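You operate a simulated robot arm through the tools that you are given. There is no shell and no other tool.

Carry out the task below with a simulated robot arm. There is one attempt and no reset: what you move stays moved.

TASK
Pot the young plant in the glass pot: gravel first, then soil, each to its line.
Fine: use the green scoop, set the plant upright on the soil, put the scoop back. Set down upright: green scoop, young plant.

Only the result counts: the job must be done as asked and must still hold three seconds after the hand-in. Knocking over, shifting, dropping, spilling or breaking anything else fails it.

THE ROBOT
A 7-joint arm with a two-finger parallel gripper, fixed in place. Base frame: the origin is on the floor under the middle of its stand, x ahead of it, y to its left, z up; the work surface is at about z = 800. Units: mm, degrees, N and s.
With the tool pointing down near the work surface it reaches from about 220 to 740 mm from the base axis. Its first joint turns from -166.0 to 166.0 degrees. Payload 1.57 kg.
The tool frame sits at the grasp point between the pads (the TCP): z along the fingers, y along the line on which they close. The tips reach 30 mm beyond it. The gripper opens to 110 mm. The fingers are 24 mm wide and 12 mm thick; the gripper's body (48 by 112 mm) begins 78 mm behind the TCP.
Orientation is told as [roll, pitch, yaw] about the base's x, y, z axes, in that order, counted from this pose: with the fingers straight down and closing along the base's y, the tool's x points along the base's -x, its y along +y and its z along -z.

THE INTERFACE
- The arm moves only by the tool send_rows. Its argument "series" is a list of rows, each a list of 7 numbers: the shift along the tool's x, y, z in units of 25 mm (1.0 is 25 mm), then the turn, a rotation vector about the tool's x, y, z in units of 6 degrees (1.0 is 6 degrees), then the finger opening in mm, from 0 to 110. In form: [[dx, dy, dz, ax, ay, az, grip], ...]. A call has 1 to 20 rows; each row shifts and turns the commanded pose from where the row before left it, along the tool's axes as they then stand. A call with a number of a shift or a turn outside -1 to 1 is refused whole. Each row takes 0.2 s and may step no farther than 50 mm and 8.6 degrees from the row before; otherwise, or with a gripper value out of range, the whole call is refused. Where a pose cannot be reached the arm comes as near as it can. A force on the tool above 40 N (or 10 N above the force at the start of the call, whichever is more), or a blocked arm, ends the call early, and 0.2 s more pass. Each finger travels about 45 mm/s and halts on what it meets, pressing with about 31 N; the grip force reading is that of the motor and also rises with nothing between the fingers. The clock runs only during rows and for 0.2 s after the last one: add rows that do not move to give the fingers time. The reply holds the time, the measured pose of the TCP, the force on the tool along the base axes, the opening and the grip force, in the units named above and with some noise, with the torque about the TCP (base axes, N m) and any sound that the robot's microphone picked up.
- Cameras (640 x 400 px; columns grow to the right, rows downward): "scene" is fixed at [219.6, 499.5, 1409.1]; the picture's right is [-0.73, -0.68, 0.00], its down [-0.61, 0.66, -0.44] and it looks along [0.30, -0.32, -0.90] (base axes); focal length 214 px, centre (320, 200). "wrist" rides on the gripper at [70, 16, -141] in the tool frame; the picture's right is [-0.23, 0.97, 0.00], its down [-0.86, -0.20, -0.48] and it looks along [-0.47, -0.11, 0.88] (tool axes); focal length 222 px, centre (320, 200). There is no depth. A picture from a camera that has moved, and an enlarged one, comes with that camera's place and axes in the base frame and with its lens.
- snapshot(camera): a new picture of that camera. It takes no simulated time.
- move_column(by): slides the trunk up (or, below 0, down) by that many mm; the arm rides with it, the base frame stays. It gives what a move gives, with no picture.
- enlarge(camera, box): a new picture of the part [left, top, right, bottom] of that camera's present view, enlarged. It takes no simulated time.
- sign_off(): hands the job in; it is judged then, once.

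Nothing tells you positions but the pictures and the camera data. Unless the task says otherwise, let go and move clear before handing in.

The tools are called as name(argument=value, ...) on one line, values as JSON. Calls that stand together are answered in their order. send_rows: Moves the arm, as the interface text tells. Its arguments: {"type":"object","properties":{"series":{"type":"array"}},"required":["series"]} The other tools are called the same way: move_column (by) moves the trunk up or down; snapshot (camera) takes a picture; enlarge (camera, box) takes an enlarged picture of a part of a camera's view; sign_off () hands the job in.

At the start:

```text
time: 0.0
tool_pos: [401.7, 231.2, 1157.1]
tcp_rot: [0.0, -0.1, 0.1]
contact_force: [-0.7, -0.1, -0.3]
ft_torque: [0.02, 0.01, -0.03]
grip_width: 110.1
finger_force: 0.1
trunk travel left (down, up): [-525.0, 65.0]
```

scene: 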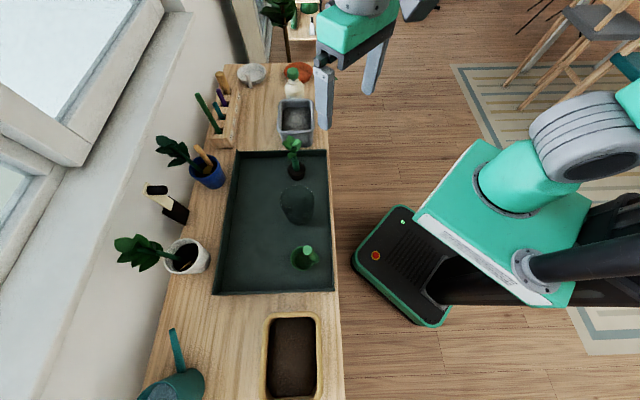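
wrist: 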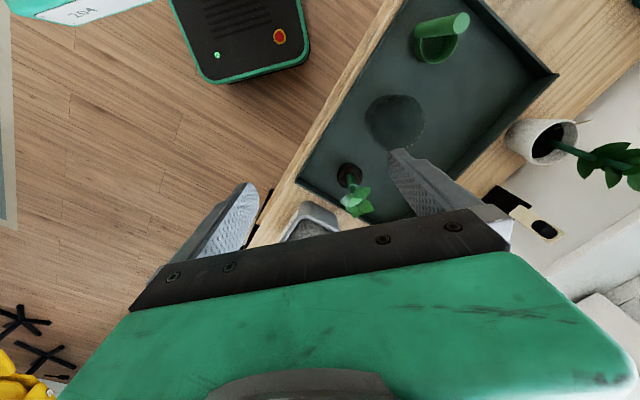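

I see a bench with a tray holding a dark glass pot, a green scoop and a small plant. A gravel bin is at one end and a soil bin at the other. I'll look closer before moving.

enlarge(camera="scene", box=[200, 130, 360, 230])

enlarge(camera="scene", box=[200, 210, 360, 310])

enlarge(camera="scene", box=[200, 50, 360, 150])

enlarge(camera="scene", box=[200, 300, 360, 400])

enlarge(camera="wrist", box=[280, 0, 600, 200])

```text
4.00 times, centred on (280, 180) of scene
camera zoom: at [219.6, 499.5, 1409.1], right [-0.73, -0.68, 0.0], down [-0.61, 0.66, -0.44], along [0.3, -0.32, -0.9], focal length 858 px, centre (480, 280)
```

zoom: 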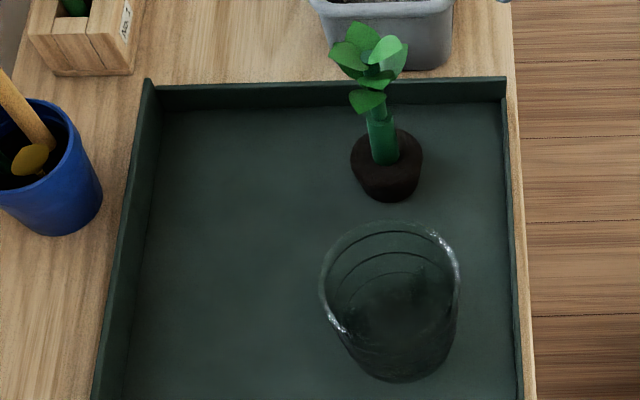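

```text
4.00 times, centred on (280, 260) of scene
camera zoom: at [219.6, 499.5, 1409.1], right [-0.73, -0.68, 0.0], down [-0.61, 0.66, -0.44], along [0.3, -0.32, -0.9], focal length 858 px, centre (480, -40)
```

zoom: 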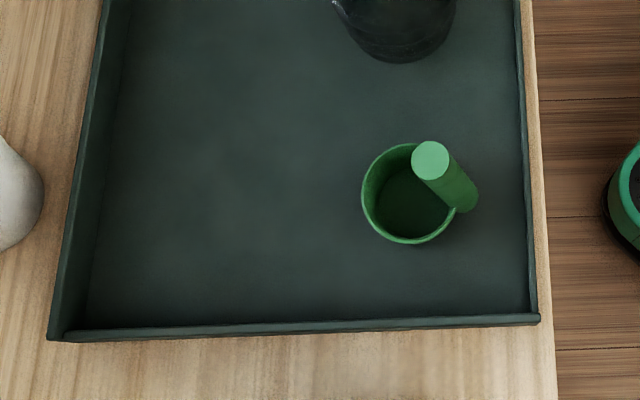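

```text
4.00 times, centred on (280, 100) of scene
camera zoom: at [219.6, 499.5, 1409.1], right [-0.73, -0.68, 0.0], down [-0.61, 0.66, -0.44], along [0.3, -0.32, -0.9], focal length 858 px, centre (480, 600)
```

zoom: 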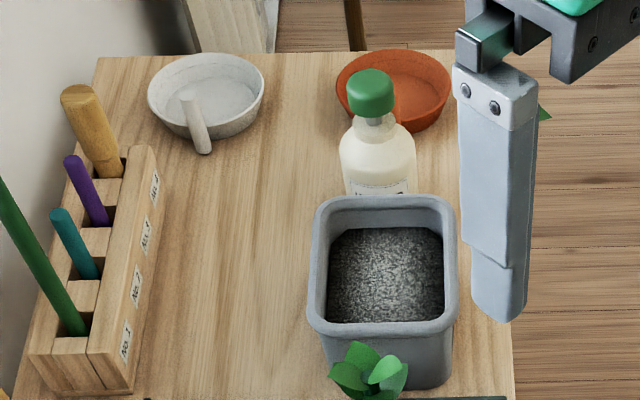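

```text
4.00 times, centred on (280, 350) of scene
camera zoom: at [219.6, 499.5, 1409.1], right [-0.73, -0.68, 0.0], down [-0.61, 0.66, -0.44], along [0.3, -0.32, -0.9], focal length 858 px, centre (480, -400)
```

zoom: 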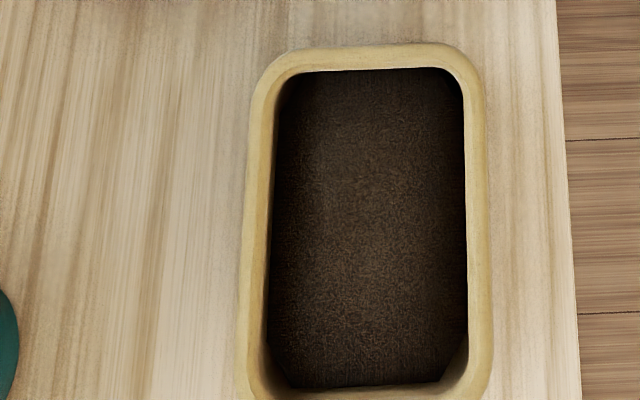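

```text
2.00 times, centred on (440, 100) of wrist
camera zoom: at [333.4, 247.4, 1297.4], right [0.23, 0.97, 0.0], down [0.86, -0.2, 0.48], along [0.47, -0.11, -0.88], focal length 444 px, centre (80, 400)
```

zoom: 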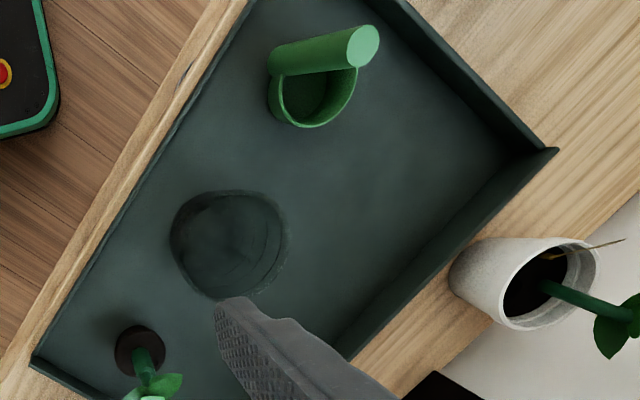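

The handle of the green scoop looks vertical, on the side nearest the robot. The scoop is about (327,452), the pot about (435,357), the plant about (539,267), the gravel about (686,123) and the soil about (194,614). I'll turn the tool toward the bench and take pictures as I go.

send_rows(series=[[0, 0, 0, 0, 0, -0.9375, 110], [0, 0, 0, 0, 0, -0.9375, 110], [0, 0, 0, 0, 0, -0.9375, 110], [0, 0, 0, 0, 0, -0.9375, 110], [0, 0, 0, 0, 0, -0.9375, 110], [0, 0, 0, 0, 0, -0.9375, 110], [0, 0, 0, 0, 0, -0.9375, 110], [0, 0, 0, 0, 0, -0.9375, 110]])

```text
time: 1.8
tool_pos: [403.2, 230.4, 1156.7]
tcp_rot: [0.1, -0.1, 45.1]
contact_force: [-0.7, -0.5, 0.2]
ft_torque: [-0.01, 0.04, 0.02]
grip_width: 110.1
finger_force: 0.1
trunk travel left (down, up): [-525.0, 65.0]
```

snapshot(camera="wrist")

send_rows(series=[[0, 0, 0, 0, -1, 0, 110], [0, 0, 0, 0, -1, 0, 110], [0, 0, 0, 0, -1, 0, 110], [0, 0, 0, 0, -1, 0, 110], [0, 0, 0, 0, -1, 0, 110]])

snapshot(camera="wrist")

```text
taken
camera wrist: at [342.4, 192.7, 1297.4], right [-0.53, 0.85, 0.0], down [0.74, 0.46, 0.48], along [0.41, 0.25, -0.88], focal length 222 px, centre (320, 200)
```

wrist: 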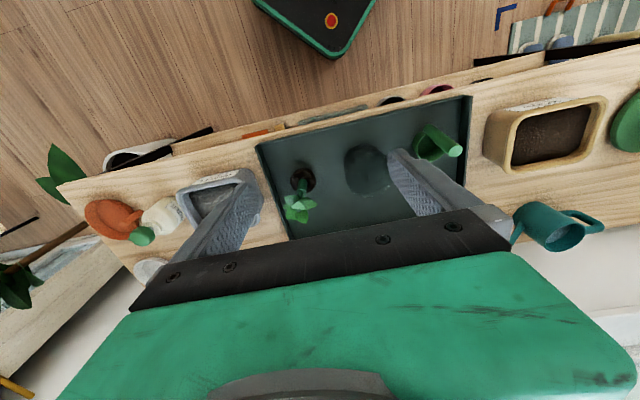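

```text
time: 3.0
tool_pos: [402.0, 232.5, 1154.4]
tcp_rot: [0.3, -29.7, 45.2]
contact_force: [1.3, 0.5, -0.7]
ft_torque: [0.0, 0.04, -0.01]
grip_width: 109.9
finger_force: 0.0
trunk travel left (down, up): [-525.0, 65.0]
```

```text
taken
camera wrist: at [299.6, 151.4, 1241.9], right [-0.55, 0.83, 0.11], down [0.5, 0.22, 0.84], along [0.67, 0.52, -0.53], focal length 222 px, centre (320, 200)
```

wrist: 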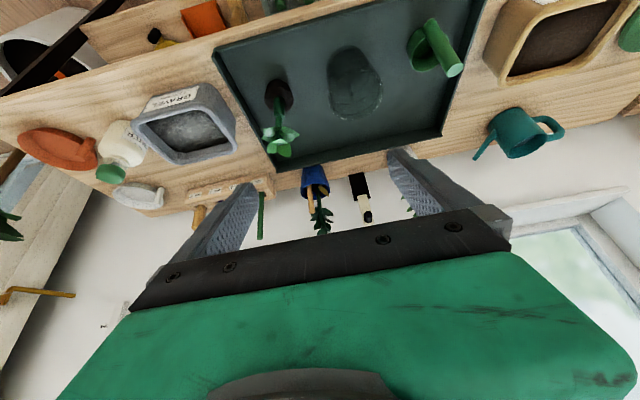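

The tool turns as expected, so I'll carry on to horizontal.

send_rows(series=[[0, 0, 0, 0, -1, 0, 110], [0, 0, 0, 0, -1, 0, 110], [0, 0, 0, 0, -1, 0, 110], [0, 0, 0, 0, -1, 0, 110], [0, 0, 0, 0, -1, 0, 110], [0, 0, 0, 0, -1, 0, 110], [0, 0, 0, 0, -1, 0, 110], [0, 0, 0, 0, -1, 0, 110], [0, 0, 0, 0, -1, 0, 110], [0, 0, 0, 0, -1, 0, 110]])

snapshot(camera="wrist")

snapshot(camera="scene")

```text
time: 3.9
tool_pos: [381.9, 261.3, 1080.6]
tcp_rot: [6.0, -39.0, 46.0]
contact_force: [0.1, 0.1, -0.2]
ft_torque: [0.04, 0.03, 0.0]
grip_width: 109.8
finger_force: 0.0
trunk travel left (down, up): [-525.0, 65.0]
stopped in row 4: the arm was blocked; the commanded pose is now the measured one
```

```text
taken
camera wrist: at [281.2, 159.1, 1147.2], right [-0.62, 0.75, 0.22], down [0.44, 0.1, 0.89], along [0.65, 0.65, -0.39], focal length 222 px, centre (320, 200)
```

wrist: 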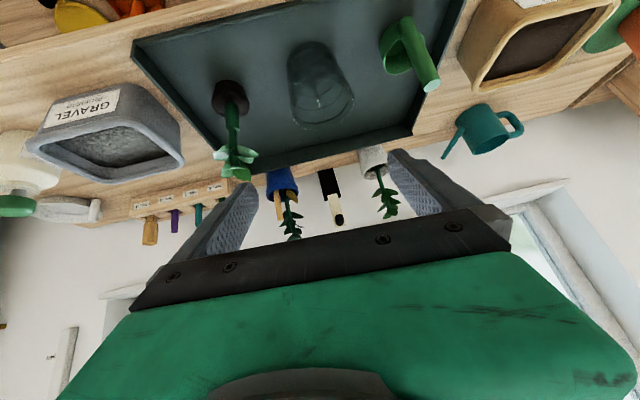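

```text
taken
```

scene: 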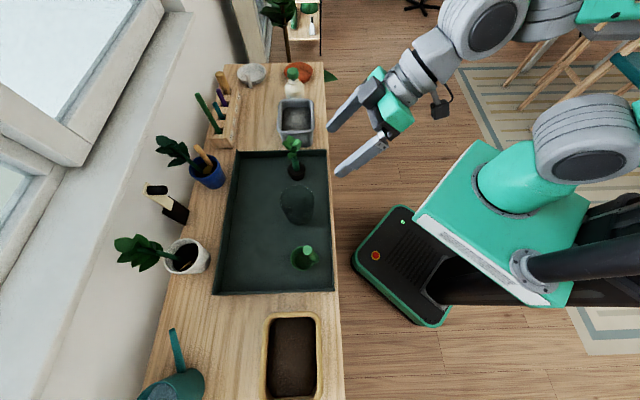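

The arm was blocked, probably at a joint limit this close in. I'll shift outward and up a little, then carry on pitching.

send_rows(series=[[-0.73, 0, 0.16, 0, 0, 0, 110], [-0.73, 0, 0.16, 0, 0, 0, 110], [-0.73, 0, 0.16, 0, 0, 0, 110], [-0.73, 0, 0.16, 0, 0, 0, 110], [-0.73, 0, 0.16, 0, 0, 0, 110], [-0.73, 0, 0.16, 0, 0, 0, 110]])

send_rows(series=[[0, 0, 0, 0, -1, 0, 110], [0, 0, 0, 0, -1, 0, 110], [0, 0, 0, 0, -1, 0, 110], [0, 0, 0, 0, -1, 0, 110]])

```text
time: 5.3
tool_pos: [450.2, 334.2, 1141.0]
tcp_rot: [5.6, -39.8, 46.2]
contact_force: [0.5, 0.3, -0.6]
ft_torque: [0.03, 0.0, -0.01]
grip_width: 110.2
finger_force: 0.1
trunk travel left (down, up): [-525.0, 65.0]
```

```text
time: 6.3
tool_pos: [449.8, 333.5, 1142.1]
tcp_rot: [9.6, -63.7, 41.1]
contact_force: [-0.1, 1.3, 0.8]
ft_torque: [-0.03, 0.01, -0.02]
grip_width: 110.3
finger_force: 0.0
trunk travel left (down, up): [-525.0, 65.0]
```

send_rows(series=[[0, 0, 0, 0, -1, -0.2, 110], [0, 0, 0, 0, -1, -0.2, 110], [0, 0, 0, 0, -1, -0.2, 110], [0, 0, 0, 0, -1, -0.2, 110]])

snapshot(camera="wrist")

snapshot(camera="scene")

```text
time: 7.3
tool_pos: [450.0, 333.0, 1142.7]
tcp_rot: [-12.8, -88.1, 63.6]
contact_force: [-0.3, -0.5, 0.3]
ft_torque: [0.01, 0.0, -0.05]
grip_width: 110.1
finger_force: 0.1
trunk travel left (down, up): [-525.0, 65.0]
```

```text
taken
camera wrist: at [347.0, 231.9, 1076.6], right [-0.75, 0.62, 0.22], down [-0.13, -0.47, 0.87], along [0.65, 0.63, 0.44], focal length 222 px, centre (320, 200)
```

wrist: 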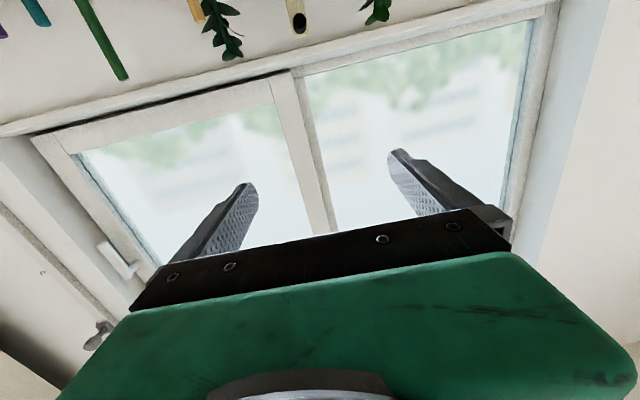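

```text
taken
```

scene: 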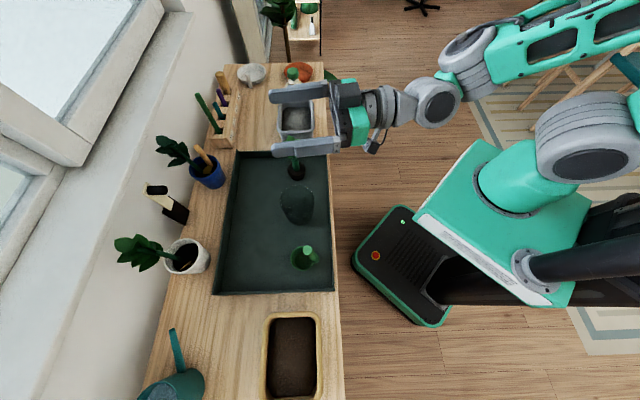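

The hand is horizontal now. I'll align it to the bench normal and slide it in front of the scoop at this height, then tilt down for a close look.

send_rows(series=[[0, 0, 0, 0.97, -0.3, 0, 110], [0, 0.977, 0, 0, 0, 0, 110], [0, 0.977, 0, 0, 0, 0, 110], [0, 0.977, 0, 0, 0, 0, 110], [0, 0.977, 0, 0, 0, 0, 110], [0, 0.977, 0, 0, 0, 0, 110], [0, 0.977, 0, 0, 0, 0, 110], [0, 0.977, 0, 0, 0, 0, 110]])

send_rows(series=[[0, 0, 0, 0, 1, 0, 110], [0, 0, 0, 0, 1, 0, 110], [0, 0, 0, 0, 1, 0, 110], [0, 0, 0, 0, 1, 0, 110], [0, 0, 0, 0, 1, 0, 110], [0, 0, 0, 0, 1, 0, 110], [0, 0, 0, 0, 1, 0, 110]])

snapshot(camera="wrist")

```text
time: 9.1
tool_pos: [328.7, 454.6, 1141.2]
tcp_rot: [-74.3, -89.5, 119.2]
contact_force: [0.7, -0.3, 0.0]
ft_torque: [0.02, 0.01, -0.02]
grip_width: 110.0
finger_force: 0.0
trunk travel left (down, up): [-525.0, 65.0]
```

```text
time: 10.7
tool_pos: [329.8, 454.6, 1139.0]
tcp_rot: [-0.8, -47.7, 45.7]
contact_force: [-0.3, 0.1, 0.9]
ft_torque: [-0.03, -0.01, 0.01]
grip_width: 109.8
finger_force: 0.1
trunk travel left (down, up): [-525.0, 65.0]
```

```text
taken
camera wrist: at [209.9, 358.9, 1182.5], right [-0.58, 0.8, 0.16], down [0.29, 0.02, 0.96], along [0.76, 0.6, -0.24], focal length 222 px, centre (320, 200)
```

wrist: 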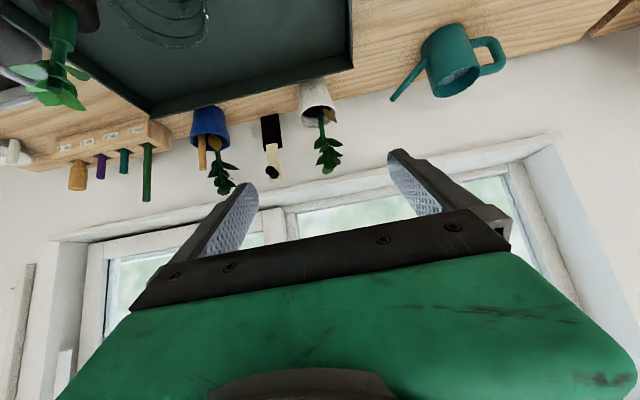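

send_rows(series=[[0, 0, 0, 0, 1, 0, 110], [0, 0, 0, 0, 1, 0, 110], [0, 0, 0, 0, 1, 0, 110], [0, 0, 0, 0, 1, 0, 110], [0, 0, 0, 0, 1, 0, 110]])

snapshot(camera="wrist")

enlarge(camera="wrist", box=[120, 0, 440, 200])

```text
time: 11.9
tool_pos: [329.0, 455.0, 1140.3]
tcp_rot: [-0.6, -17.6, 45.2]
contact_force: [0.2, -1.3, 0.3]
ft_torque: [0.0, -0.02, 0.01]
grip_width: 109.9
finger_force: 0.0
trunk travel left (down, up): [-525.0, 65.0]
```

```text
taken
camera wrist: at [239.6, 389.4, 1253.1], right [-0.54, 0.84, 0.06], down [0.61, 0.34, 0.72], along [0.58, 0.42, -0.69], focal length 222 px, centre (320, 200)
```

wrist: 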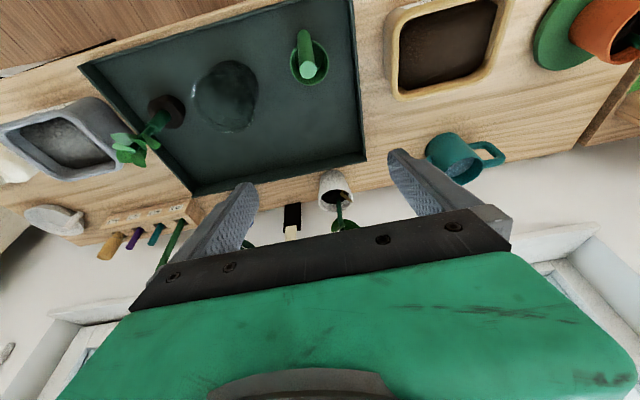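

```text
2.00 times, centred on (280, 100) of wrist
camera zoom: at [239.6, 389.4, 1253.1], right [-0.54, 0.84, 0.06], down [0.61, 0.34, 0.72], along [0.58, 0.42, -0.69], focal length 444 px, centre (400, 400)
```

zoom: 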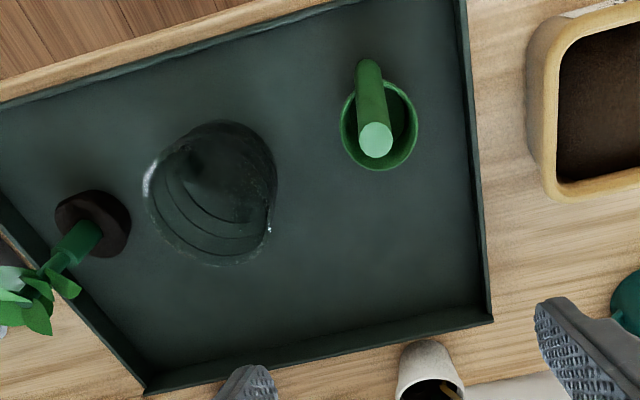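

enlarge(camera="wrist", box=[260, 15, 356, 75])

enlarge(camera="wrist", box=[170, 50, 282, 120])

enlarge(camera="wrist", box=[370, 0, 530, 100])

enlarge(camera="wrist", box=[0, 80, 192, 200])

```text
6.67 times, centred on (308, 45) of wrist
camera zoom: at [239.6, 389.4, 1253.1], right [-0.54, 0.84, 0.06], down [0.61, 0.34, 0.72], along [0.58, 0.42, -0.69], focal length 1481 px, centre (400, 1233)
```

zoom: 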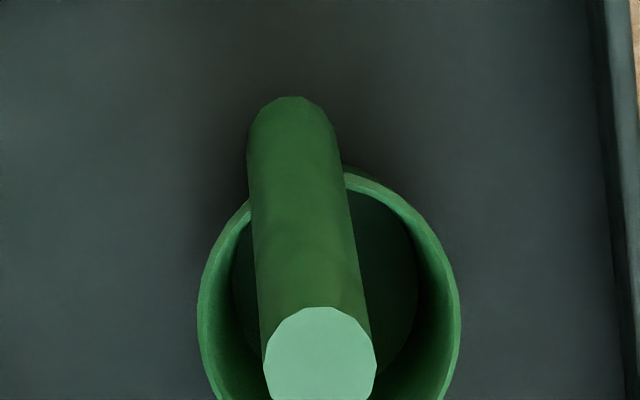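

```text
5.71 times, centred on (226, 85) of wrist
camera zoom: at [239.6, 389.4, 1253.1], right [-0.54, 0.84, 0.06], down [0.61, 0.34, 0.72], along [0.58, 0.42, -0.69], focal length 1269 px, centre (857, 857)
```

zoom: 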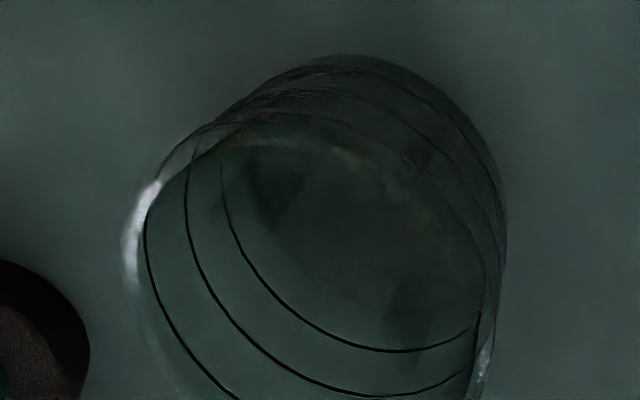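

```text
4.00 times, centred on (450, 50) of wrist
camera zoom: at [239.6, 389.4, 1253.1], right [-0.54, 0.84, 0.06], down [0.61, 0.34, 0.72], along [0.58, 0.42, -0.69], focal length 888 px, centre (-200, 800)
```

zoom: 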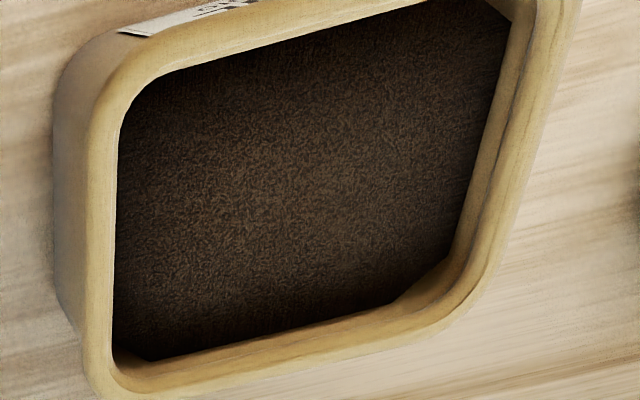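

```text
3.33 times, centred on (96, 140) of wrist
camera zoom: at [239.6, 389.4, 1253.1], right [-0.54, 0.84, 0.06], down [0.61, 0.34, 0.72], along [0.58, 0.42, -0.69], focal length 740 px, centre (1067, 400)
```

zoom: 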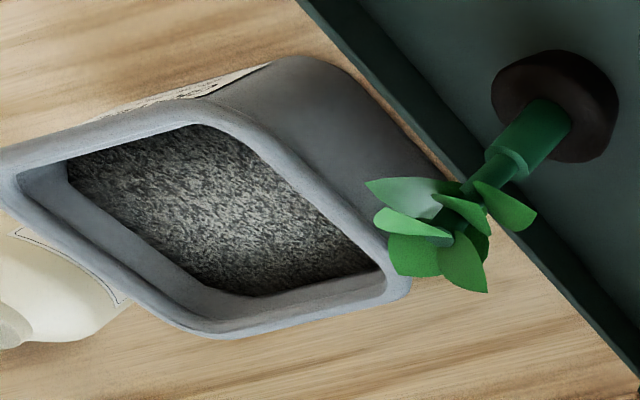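

enlarge(camera="scene", box=[270, 175, 326, 230])

enlarge(camera="scene", box=[280, 235, 328, 275])

enlarge(camera="scene", box=[276, 90, 320, 150])

```text
7.27 times, centred on (298, 202) of scene
camera zoom: at [219.6, 499.5, 1409.1], right [-0.73, -0.68, 0.0], down [-0.61, 0.66, -0.44], along [0.3, -0.32, -0.9], focal length 1560 px, centre (480, 182)
```

zoom: 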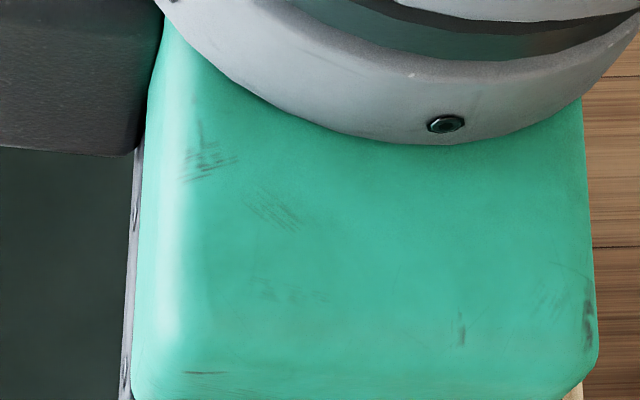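

```text
10.00 times, centred on (304, 255) of scene
camera zoom: at [219.6, 499.5, 1409.1], right [-0.73, -0.68, 0.0], down [-0.61, 0.66, -0.44], along [0.3, -0.32, -0.9], focal length 2145 px, centre (480, -350)
```

zoom: 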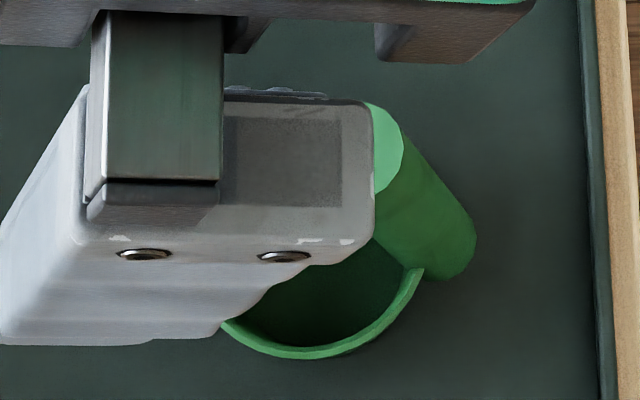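

```text
6.67 times, centred on (298, 120) of scene
camera zoom: at [219.6, 499.5, 1409.1], right [-0.73, -0.68, 0.0], down [-0.61, 0.66, -0.44], along [0.3, -0.32, -0.9], focal length 1430 px, centre (467, 733)
```

zoom: 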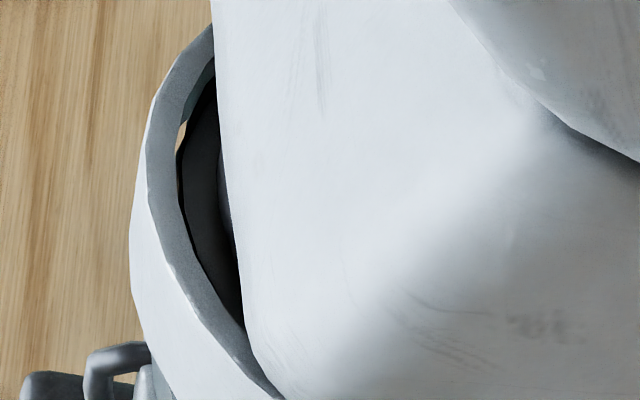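

The scoop is a cup about 62 mm wide with its rim near z≈840. Its near-vertical handle, about 21 mm thick, has its top near (312,439,935). The pot rim is near z≈900, and I want a side view of its lines, so I'll move across to it and lower the trunk for a flatter view.

send_rows(series=[[0, -1, 0, 0, -1, 0, 110], [0, -1, 0, 0, -1, 0, 110], [0, -1, 0, 0, -1, 0, 110], [0, -1, 0, 0, -0.8, 0, 110], [0, -1, 0, 0, 0, 0, 110], [0, -0.5, 0, 0, 0, 0, 110]])

snapshot(camera="wrist")

```text
time: 13.3
tool_pos: [427.2, 358.8, 1140.1]
tcp_rot: [-0.8, -40.6, 45.5]
contact_force: [-0.3, -0.4, -0.5]
ft_torque: [0.05, -0.02, 0.01]
grip_width: 109.8
finger_force: 0.0
trunk travel left (down, up): [-525.0, 65.0]
```

```text
taken
camera wrist: at [311.9, 267.2, 1201.5], right [-0.57, 0.81, 0.14], down [0.37, 0.1, 0.92], along [0.73, 0.58, -0.36], focal length 222 px, centre (320, 200)
```

wrist: 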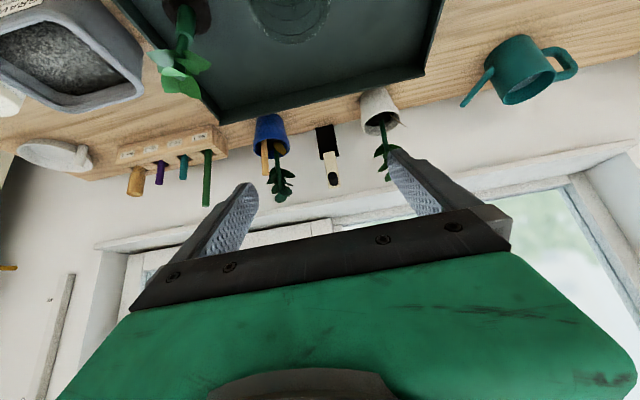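

send_rows(series=[[0.61, 0, -0.52, 0, 0, 0, 110], [0.61, 0, -0.52, 0, 0, 0, 110], [0.61, 0, -0.52, 0, 0, 0, 110]])

move_column(by=-150)

snapshot(camera="wrist")

snapshot(camera="scene")

```text
time: 14.1
tool_pos: [382.2, 313.7, 1143.7]
tcp_rot: [-0.8, -40.6, 45.6]
contact_force: [-0.2, -0.3, 0.8]
ft_torque: [0.05, -0.01, 0.01]
grip_width: 110.2
finger_force: 0.0
trunk travel left (down, up): [-525.0, 65.0]
```

```text
time: 15.8
tool_pos: [383.4, 315.5, 992.2]
tcp_rot: [-0.7, -40.5, 45.5]
contact_force: [-0.8, 0.1, 0.7]
ft_torque: [-0.02, 0.01, -0.01]
grip_width: 109.8
finger_force: 0.0
trunk travel left (down, up): [-375.0, 215.0]
```

```text
taken
camera wrist: at [268.9, 224.4, 1053.8], right [-0.57, 0.81, 0.14], down [0.37, 0.1, 0.92], along [0.73, 0.58, -0.36], focal length 222 px, centre (320, 200)
```

wrist: 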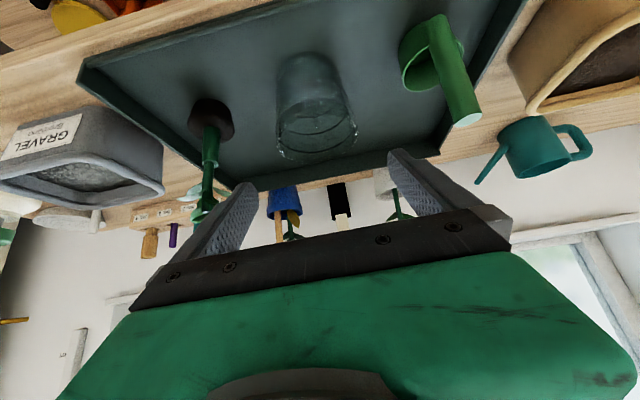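

```text
taken
```

scene: 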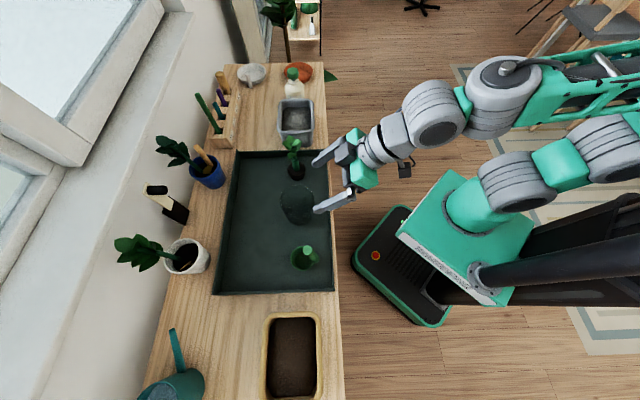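

enlarge(camera="wrist", box=[260, 40, 372, 180])

enlarge(camera="wrist", box=[0, 80, 192, 220])

enlarge(camera="wrist", box=[380, 0, 500, 140])

enlarge(camera="wrist", box=[170, 80, 260, 220])

enlarge(camera="wrist", box=[500, 0, 640, 120])

```text
2.86 times, centred on (316, 110) of wrist
camera zoom: at [268.9, 224.4, 1053.8], right [-0.57, 0.81, 0.14], down [0.37, 0.1, 0.92], along [0.73, 0.58, -0.36], focal length 635 px, centre (331, 457)
```

zoom: 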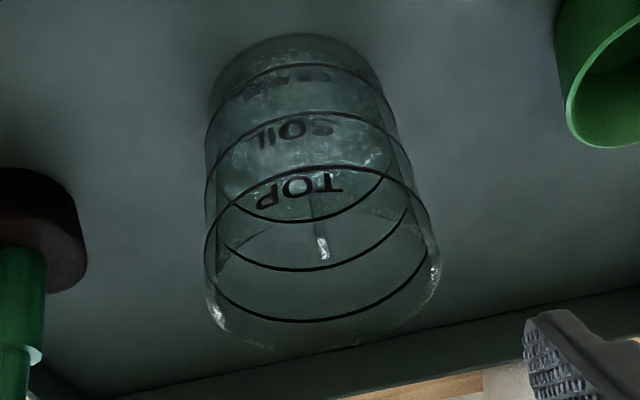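

```text
2.86 times, centred on (96, 150) of wrist
camera zoom: at [268.9, 224.4, 1053.8], right [-0.57, 0.81, 0.14], down [0.37, 0.1, 0.92], along [0.73, 0.58, -0.36], focal length 635 px, centre (960, 343)
```

zoom: 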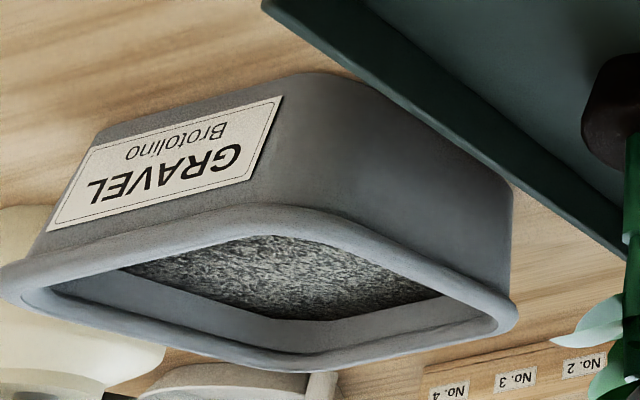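

```text
2.86 times, centred on (440, 70) of wrist
camera zoom: at [268.9, 224.4, 1053.8], right [-0.57, 0.81, 0.14], down [0.37, 0.1, 0.92], along [0.73, 0.58, -0.36], focal length 635 px, centre (-23, 571)
```

zoom: 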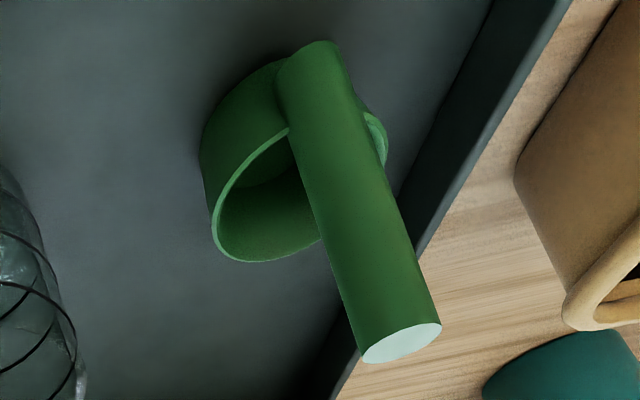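

```text
2.86 times, centred on (215, 150) of wrist
camera zoom: at [268.9, 224.4, 1053.8], right [-0.57, 0.81, 0.14], down [0.37, 0.1, 0.92], along [0.73, 0.58, -0.36], focal length 635 px, centre (620, 343)
```

zoom: 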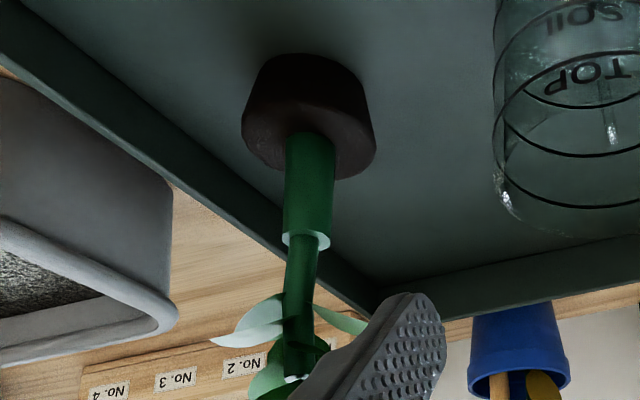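

```text
3.33 times, centred on (570, 60) of wrist
camera zoom: at [268.9, 224.4, 1053.8], right [-0.57, 0.81, 0.14], down [0.37, 0.1, 0.92], along [0.73, 0.58, -0.36], focal length 740 px, centre (-513, 667)
```

zoom: 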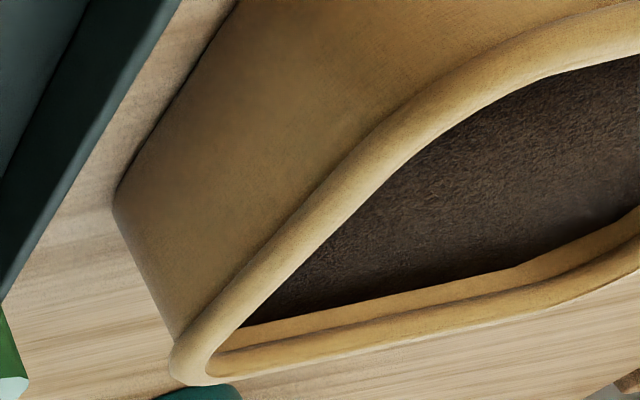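

The pot has three lines: GRAVEL (z≈832), SOIL (z≈858) and TOP (z≈885), with its rim near z≈900. I'll now move above the scoop handle with the hand turning horizontal, so the open fingers straddle the handle on the way down.

send_rows(series=[[-0.324, 0.927, 0.277, 0, 0, 0, 110], [-0.324, 0.927, 0.277, 0, 0, 0, 110], [-0.324, 0.927, 0.277, 0, 0, 0, 110], [-0.324, 0.927, 0.277, 0, 0, 0, 110], [-0.324, 0.927, 0.277, 0, 0, 0, 110], [-0.324, 0.927, 0.277, 0, 0, 0, 110]])

send_rows(series=[[0, 0, 0, 0, -1, 0, 110], [0, 0, 0, 0, -1, 0, 110], [0, 0, 0, 0, -1, 0, 110], [0, 0, 0, 0, -1, 0, 110], [0, 0, 0, 0, -1, 0, 110], [0, 0, 0, 0, -1, 0, 110], [0, 0, 0, 0, -1, 0, 110], [0, 0, 0, 0, -1, 0, 110]])

snapshot(camera="scene")

```text
time: 17.2
tool_pos: [331.5, 458.9, 990.1]
tcp_rot: [-0.7, -40.7, 45.4]
contact_force: [0.2, -0.5, 0.0]
ft_torque: [0.01, 0.02, -0.03]
grip_width: 110.1
finger_force: 0.0
trunk travel left (down, up): [-375.0, 215.0]
```

```text
time: 19.0
tool_pos: [329.6, 458.5, 992.5]
tcp_rot: [-21.7, -88.6, 66.8]
contact_force: [0.5, 0.7, 0.0]
ft_torque: [0.02, 0.02, 0.01]
grip_width: 110.1
finger_force: 0.0
trunk travel left (down, up): [-375.0, 215.0]
```

```text
taken
```

scene: 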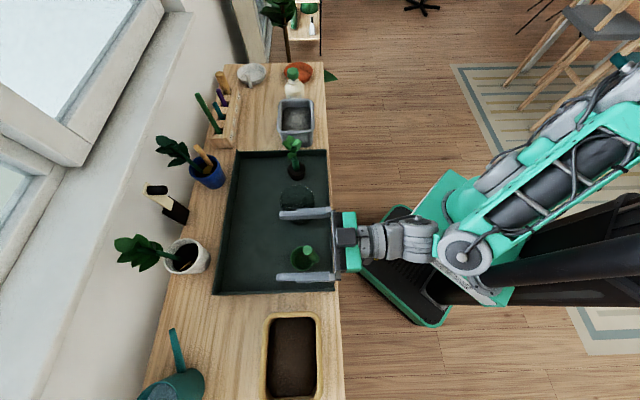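

move_column(by=-40)

snapshot(camera="scene")

```text
time: 19.8
tool_pos: [329.9, 457.5, 951.2]
tcp_rot: [-20.8, -88.6, 65.8]
contact_force: [-0.1, -0.5, -0.6]
ft_torque: [0.01, 0.01, -0.03]
grip_width: 110.1
finger_force: 0.0
trunk travel left (down, up): [-335.0, 255.0]
```

```text
taken
```

scene: 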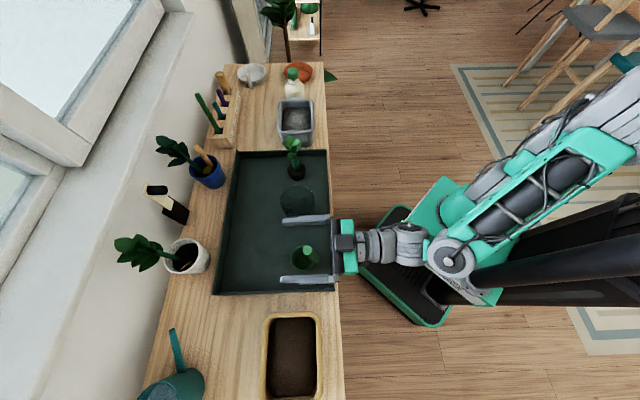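

move_column(by=-38)

enlarge(camera="scene", box=[260, 200, 388, 280])

snapshot(camera="wrist")

```text
time: 20.7
tool_pos: [329.7, 458.2, 913.1]
tcp_rot: [-20.9, -88.6, 65.8]
contact_force: [0.0, 0.8, 0.1]
ft_torque: [0.0, -0.01, 0.01]
grip_width: 109.8
finger_force: 0.2
trunk travel left (down, up): [-297.0, 293.0]
```

```text
5.00 times, centred on (324, 240) of scene
camera zoom: at [219.6, 499.5, 1409.1], right [-0.73, -0.68, 0.0], down [-0.61, 0.66, -0.44], along [0.3, -0.32, -0.9], focal length 1072 px, centre (300, 0)
```

zoom: 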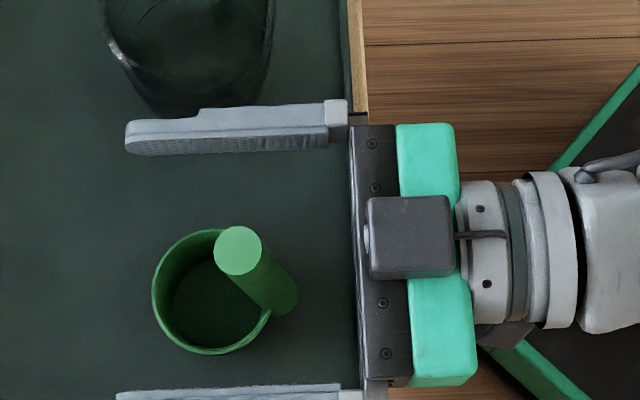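

```text
taken
camera wrist: at [218.0, 368.3, 846.3], right [-0.69, 0.69, 0.22], down [-0.19, -0.46, 0.87], along [0.7, 0.55, 0.45], focal length 222 px, centre (320, 200)
```

wrist: 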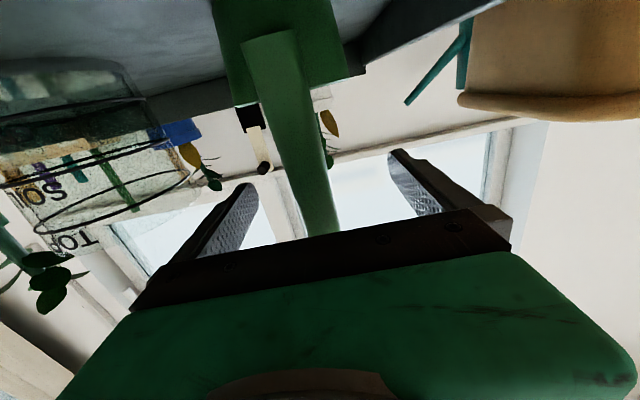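

The handle sits between the fingers. I'll pull back so it lies at the grasp point and close on it.

send_rows(series=[[0, 0, -0.58, 0, 0, 0, 110], [0, 0, -0.58, 0, 0, 0, 110], [0, 0, 0, 0, 0, 0, 60], [0, 0, 0, 0, 0, 0, 60], [0, 0, 0, 0, 0, 0, 60], [0, 0, 0, 0, 0, 0, 30]])

enlarge(camera="scene", box=[260, 200, 388, 280])

```text
time: 22.1
tool_pos: [309.1, 436.7, 915.0]
tcp_rot: [-20.9, -88.5, 66.0]
contact_force: [0.2, -0.2, -0.7]
ft_torque: [0.0, 0.0, 0.01]
grip_width: 30.0
finger_force: 0.1
trunk travel left (down, up): [-297.0, 293.0]
```

```text
5.00 times, centred on (324, 240) of scene
camera zoom: at [219.6, 499.5, 1409.1], right [-0.73, -0.68, 0.0], down [-0.61, 0.66, -0.44], along [0.3, -0.32, -0.9], focal length 1072 px, centre (300, 0)
```

zoom: 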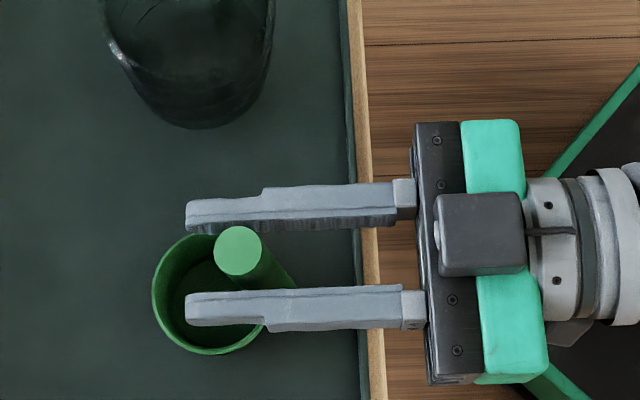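

send_rows(series=[[0, 0, 0, 0, 0, 0, 24], [0, 0, 0, 0, 0, 0, 20], [0, 0, 0, 0, 0, 0, 10], [0, 0, 0, 0, 0, 0, 5], [0, 0, 0, 0, 0, 0, 5]])

enlarge(camera="scene", box=[260, 200, 388, 280])

```text
time: 23.3
tool_pos: [308.3, 437.5, 914.9]
tcp_rot: [-20.9, -88.6, 65.9]
contact_force: [-0.1, 0.2, -0.4]
ft_torque: [0.01, 0.05, 0.03]
grip_width: 20.6
finger_force: 30.9
trunk travel left (down, up): [-297.0, 293.0]
```

```text
5.00 times, centred on (324, 240) of scene
camera zoom: at [219.6, 499.5, 1409.1], right [-0.73, -0.68, 0.0], down [-0.61, 0.66, -0.44], along [0.3, -0.32, -0.9], focal length 1072 px, centre (300, 0)
```

zoom: 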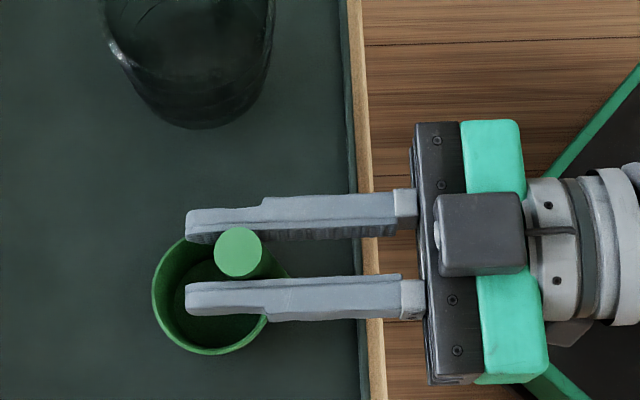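

Gripped at 20.6 mm. The return pose is (308.3, 437.5, 914.9). I'll lift a little and check the hold.

move_column(by=30)

snapshot(camera="wrist")

enlarge(camera="scene", box=[260, 200, 388, 280])

```text
time: 24.0
tool_pos: [309.1, 437.5, 944.6]
tcp_rot: [-21.0, -88.5, 66.1]
contact_force: [0.4, 0.2, -1.1]
ft_torque: [-0.01, -0.03, 0.01]
grip_width: 20.6
finger_force: 30.9
trunk travel left (down, up): [-327.0, 263.0]
```

```text
taken
camera wrist: at [197.1, 347.4, 878.0], right [-0.69, 0.69, 0.22], down [-0.19, -0.46, 0.87], along [0.7, 0.56, 0.45], focal length 222 px, centre (320, 200)
```

wrist: 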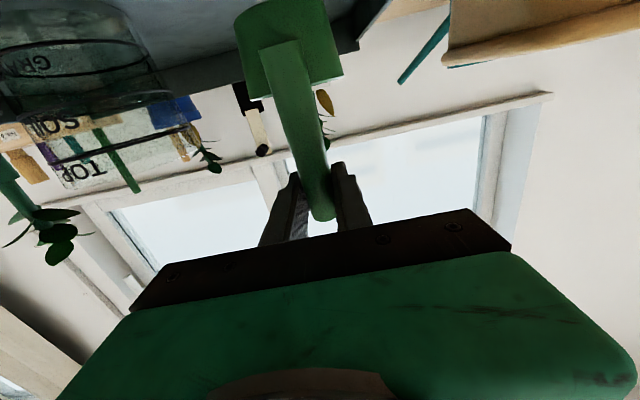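

```text
5.00 times, centred on (324, 240) of scene
camera zoom: at [219.6, 499.5, 1409.1], right [-0.73, -0.68, 0.0], down [-0.61, 0.66, -0.44], along [0.3, -0.32, -0.9], focal length 1072 px, centre (300, 0)
```

zoom: 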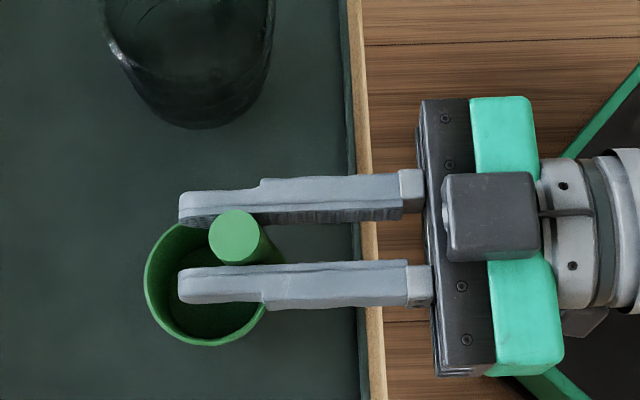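

The scoop lifted cleanly. Before filling it, I'll raise it clear and test the full roll (pouring motion) while it is empty.

move_column(by=70)

send_rows(series=[[0, 0, 0, 0, 0, -1, 5], [0, 0, 0, 0, 0, -1, 5], [0, 0, 0, 0, 0, -1, 5], [0, 0, 0, 0, 0, -1, 5], [0, 0, 0, 0, 0, -1, 5], [0, 0, 0, 0, 0, -1, 5], [0, 0, 0, 0, 0, -1, 5], [0, 0, 0, 0, 0, -1, 5], [0, 0, 0, 0, 0, -1, 5], [0, 0, 0, 0, 0, -1, 5], [0, 0, 0, 0, 0, -1, 5], [0, 0, 0, 0, 0, -1, 5], [0, 0, 0, 0, 0, -1, 5], [0, 0, 0, 0, 0, -1, 5], [0, 0, 0, 0, 0, -1, 5]])

snapshot(camera="scene")

snapshot(camera="wrist")

```text
time: 25.1
tool_pos: [310.0, 437.3, 1015.2]
tcp_rot: [-21.0, -88.4, 66.0]
contact_force: [0.4, 0.1, -0.3]
ft_torque: [-0.03, -0.04, 0.01]
grip_width: 20.8
finger_force: 30.8
trunk travel left (down, up): [-397.0, 193.0]
```

```text
time: 28.3
tool_pos: [308.8, 437.0, 1014.6]
tcp_rot: [-88.6, 0.7, 135.0]
contact_force: [-0.3, -0.7, -0.5]
ft_torque: [0.0, 0.02, -0.01]
grip_width: 20.4
finger_force: 30.5
trunk travel left (down, up): [-397.0, 193.0]
```

```text
taken
```

scene: 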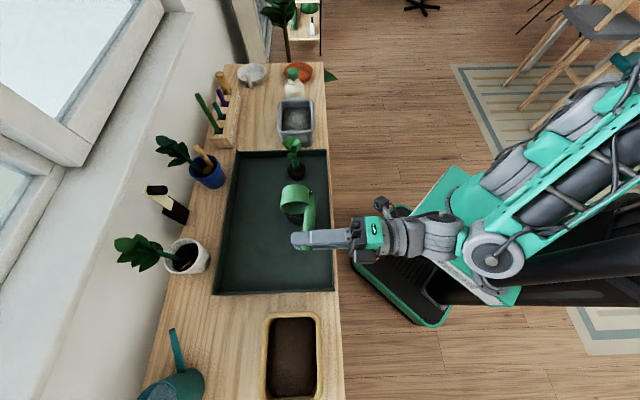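

```text
taken
camera wrist: at [257.9, 287.8, 1002.3], right [-0.17, 0.14, -0.98], down [-0.94, 0.27, 0.2], along [0.29, 0.95, 0.08], focal length 222 px, centre (320, 200)
```

wrist: 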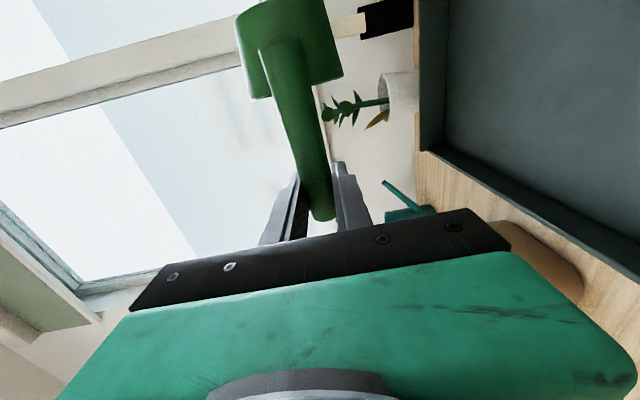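

send_rows(series=[[0, 0, 0, 0, 0, -1, 5], [0, 0, 0, 0, 0, -1, 5], [0, 0, 0, 0, 0, -1, 5], [0, 0, 0, 0, 0, -1, 5], [0, 0, 0, 0, 0, -1, 5], [0, 0, 0, 0, 0, -1, 5]])

enlarge(camera="scene", box=[240, 140, 400, 290])

enlarge(camera="scene", box=[250, 300, 346, 400])

enlarge(camera="scene", box=[260, 85, 340, 150])

```text
time: 29.7
tool_pos: [308.1, 437.1, 1014.5]
tcp_rot: [-88.2, 36.5, 136.0]
contact_force: [0.6, -0.3, -0.2]
ft_torque: [0.02, 0.01, 0.0]
grip_width: 20.6
finger_force: 30.9
trunk travel left (down, up): [-397.0, 193.0]
```

```text
2.67 times, centred on (320, 215) of scene
camera zoom: at [219.6, 499.5, 1409.1], right [-0.73, -0.68, 0.0], down [-0.61, 0.66, -0.44], along [0.3, -0.32, -0.9], focal length 572 px, centre (320, 160)
```

zoom: 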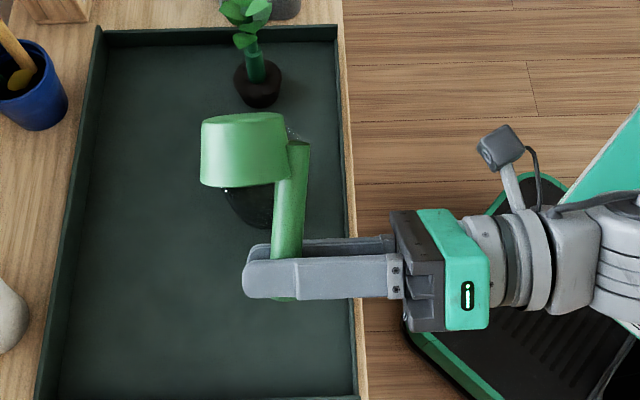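

```text
4.00 times, centred on (298, 350) of scene
camera zoom: at [219.6, 499.5, 1409.1], right [-0.73, -0.68, 0.0], down [-0.61, 0.66, -0.44], along [0.3, -0.32, -0.9], focal length 858 px, centre (408, -400)
```

zoom: 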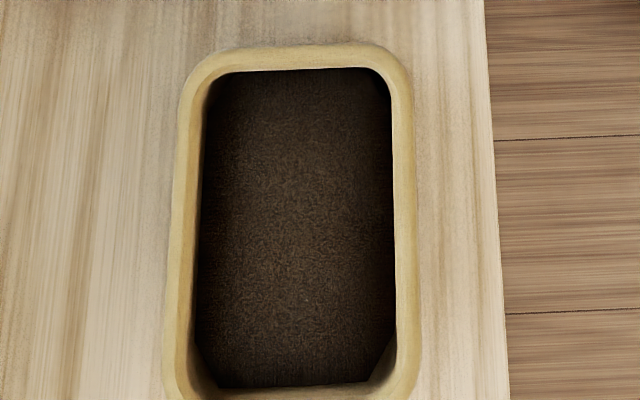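

```text
6.15 times, centred on (300, 118) of scene
camera zoom: at [219.6, 499.5, 1409.1], right [-0.73, -0.68, 0.0], down [-0.61, 0.66, -0.44], along [0.3, -0.32, -0.9], focal length 1320 px, centre (443, 708)
```

zoom: 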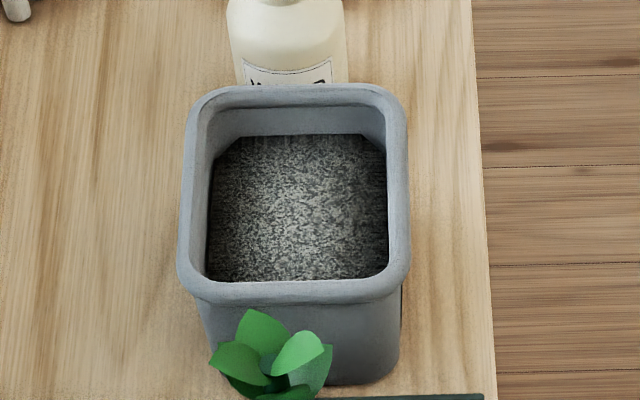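

The roll works to 126°, but tilting the scoop away from the robot (pitching the hand from horizontal toward down) suits the digging better and keeps the hand clear of the bin walls. I'll roll back upright, rise, and travel over to the gravel bin.

send_rows(series=[[0, 0, 0, 0, 0, 1, 5], [0, 0, 0, 0, 0, 1, 5], [0, 0, 0, 0, 0, 1, 5], [0, 0, 0, 0, 0, 1, 5], [0, 0, 0, 0, 0, 1, 5], [0, 0, 0, 0, 0, 1, 5], [0, 0, 0, 0, 0, 1, 5], [0, 0, 0, 0, 0, 1, 5], [0, 0, 0, 0, 0, 1, 5], [0, 0, 0, 0, 0, 1, 5], [0, 0, 0, 0, 0, 1, 5], [0, 0, 0, 0, 0, 1, 5], [0, 0, 0, 0, 0, 1, 5], [0, 0, 0, 0, 0, 1, 5], [0, 0, 0, 0, 0, 1, 5], [0, 0, 0, 0, 0, 1, 5], [0, 0, 0, 0, 0, 1, 5], [0, 0, 0, 0, 0, 1, 5], [0, 0, 0, 0, 0, 1, 5], [0, 0, 0, 0, 0, 1, 5]])

send_rows(series=[[0, 0, 0, 0, 0, 1, 5]])

move_column(by=90)

snapshot(camera="wrist")

```text
time: 33.9
tool_pos: [309.2, 437.9, 1015.5]
tcp_rot: [-77.9, -83.3, 123.1]
contact_force: [-0.1, 0.6, -1.0]
ft_torque: [0.03, -0.01, 0.02]
grip_width: 20.8
finger_force: 30.9
trunk travel left (down, up): [-397.0, 193.0]
```

```text
time: 34.3
tool_pos: [308.3, 438.2, 1015.4]
tcp_rot: [-19.3, -88.5, 64.2]
contact_force: [0.1, 0.0, -0.2]
ft_torque: [-0.03, 0.01, 0.0]
grip_width: 20.5
finger_force: 30.4
trunk travel left (down, up): [-397.0, 193.0]
```

```text
time: 35.5
tool_pos: [308.8, 438.7, 1105.7]
tcp_rot: [-21.1, -88.5, 66.1]
contact_force: [-0.2, -0.1, 0.2]
ft_torque: [0.01, 0.0, 0.02]
grip_width: 20.5
finger_force: 31.5
trunk travel left (down, up): [-487.0, 103.0]
```

```text
taken
camera wrist: at [197.2, 347.9, 1038.1], right [-0.69, 0.69, 0.22], down [-0.19, -0.46, 0.87], along [0.7, 0.56, 0.45], focal length 222 px, centre (320, 200)
```

wrist: 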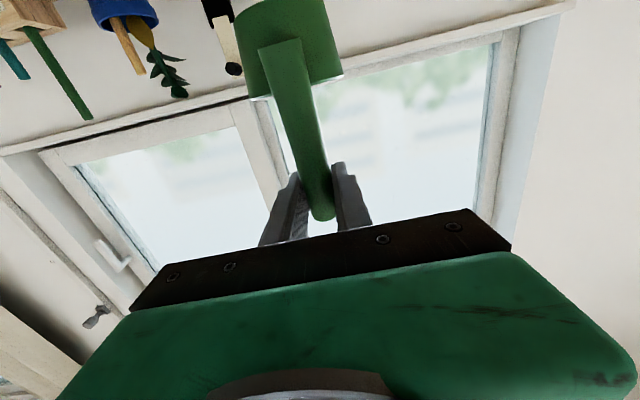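

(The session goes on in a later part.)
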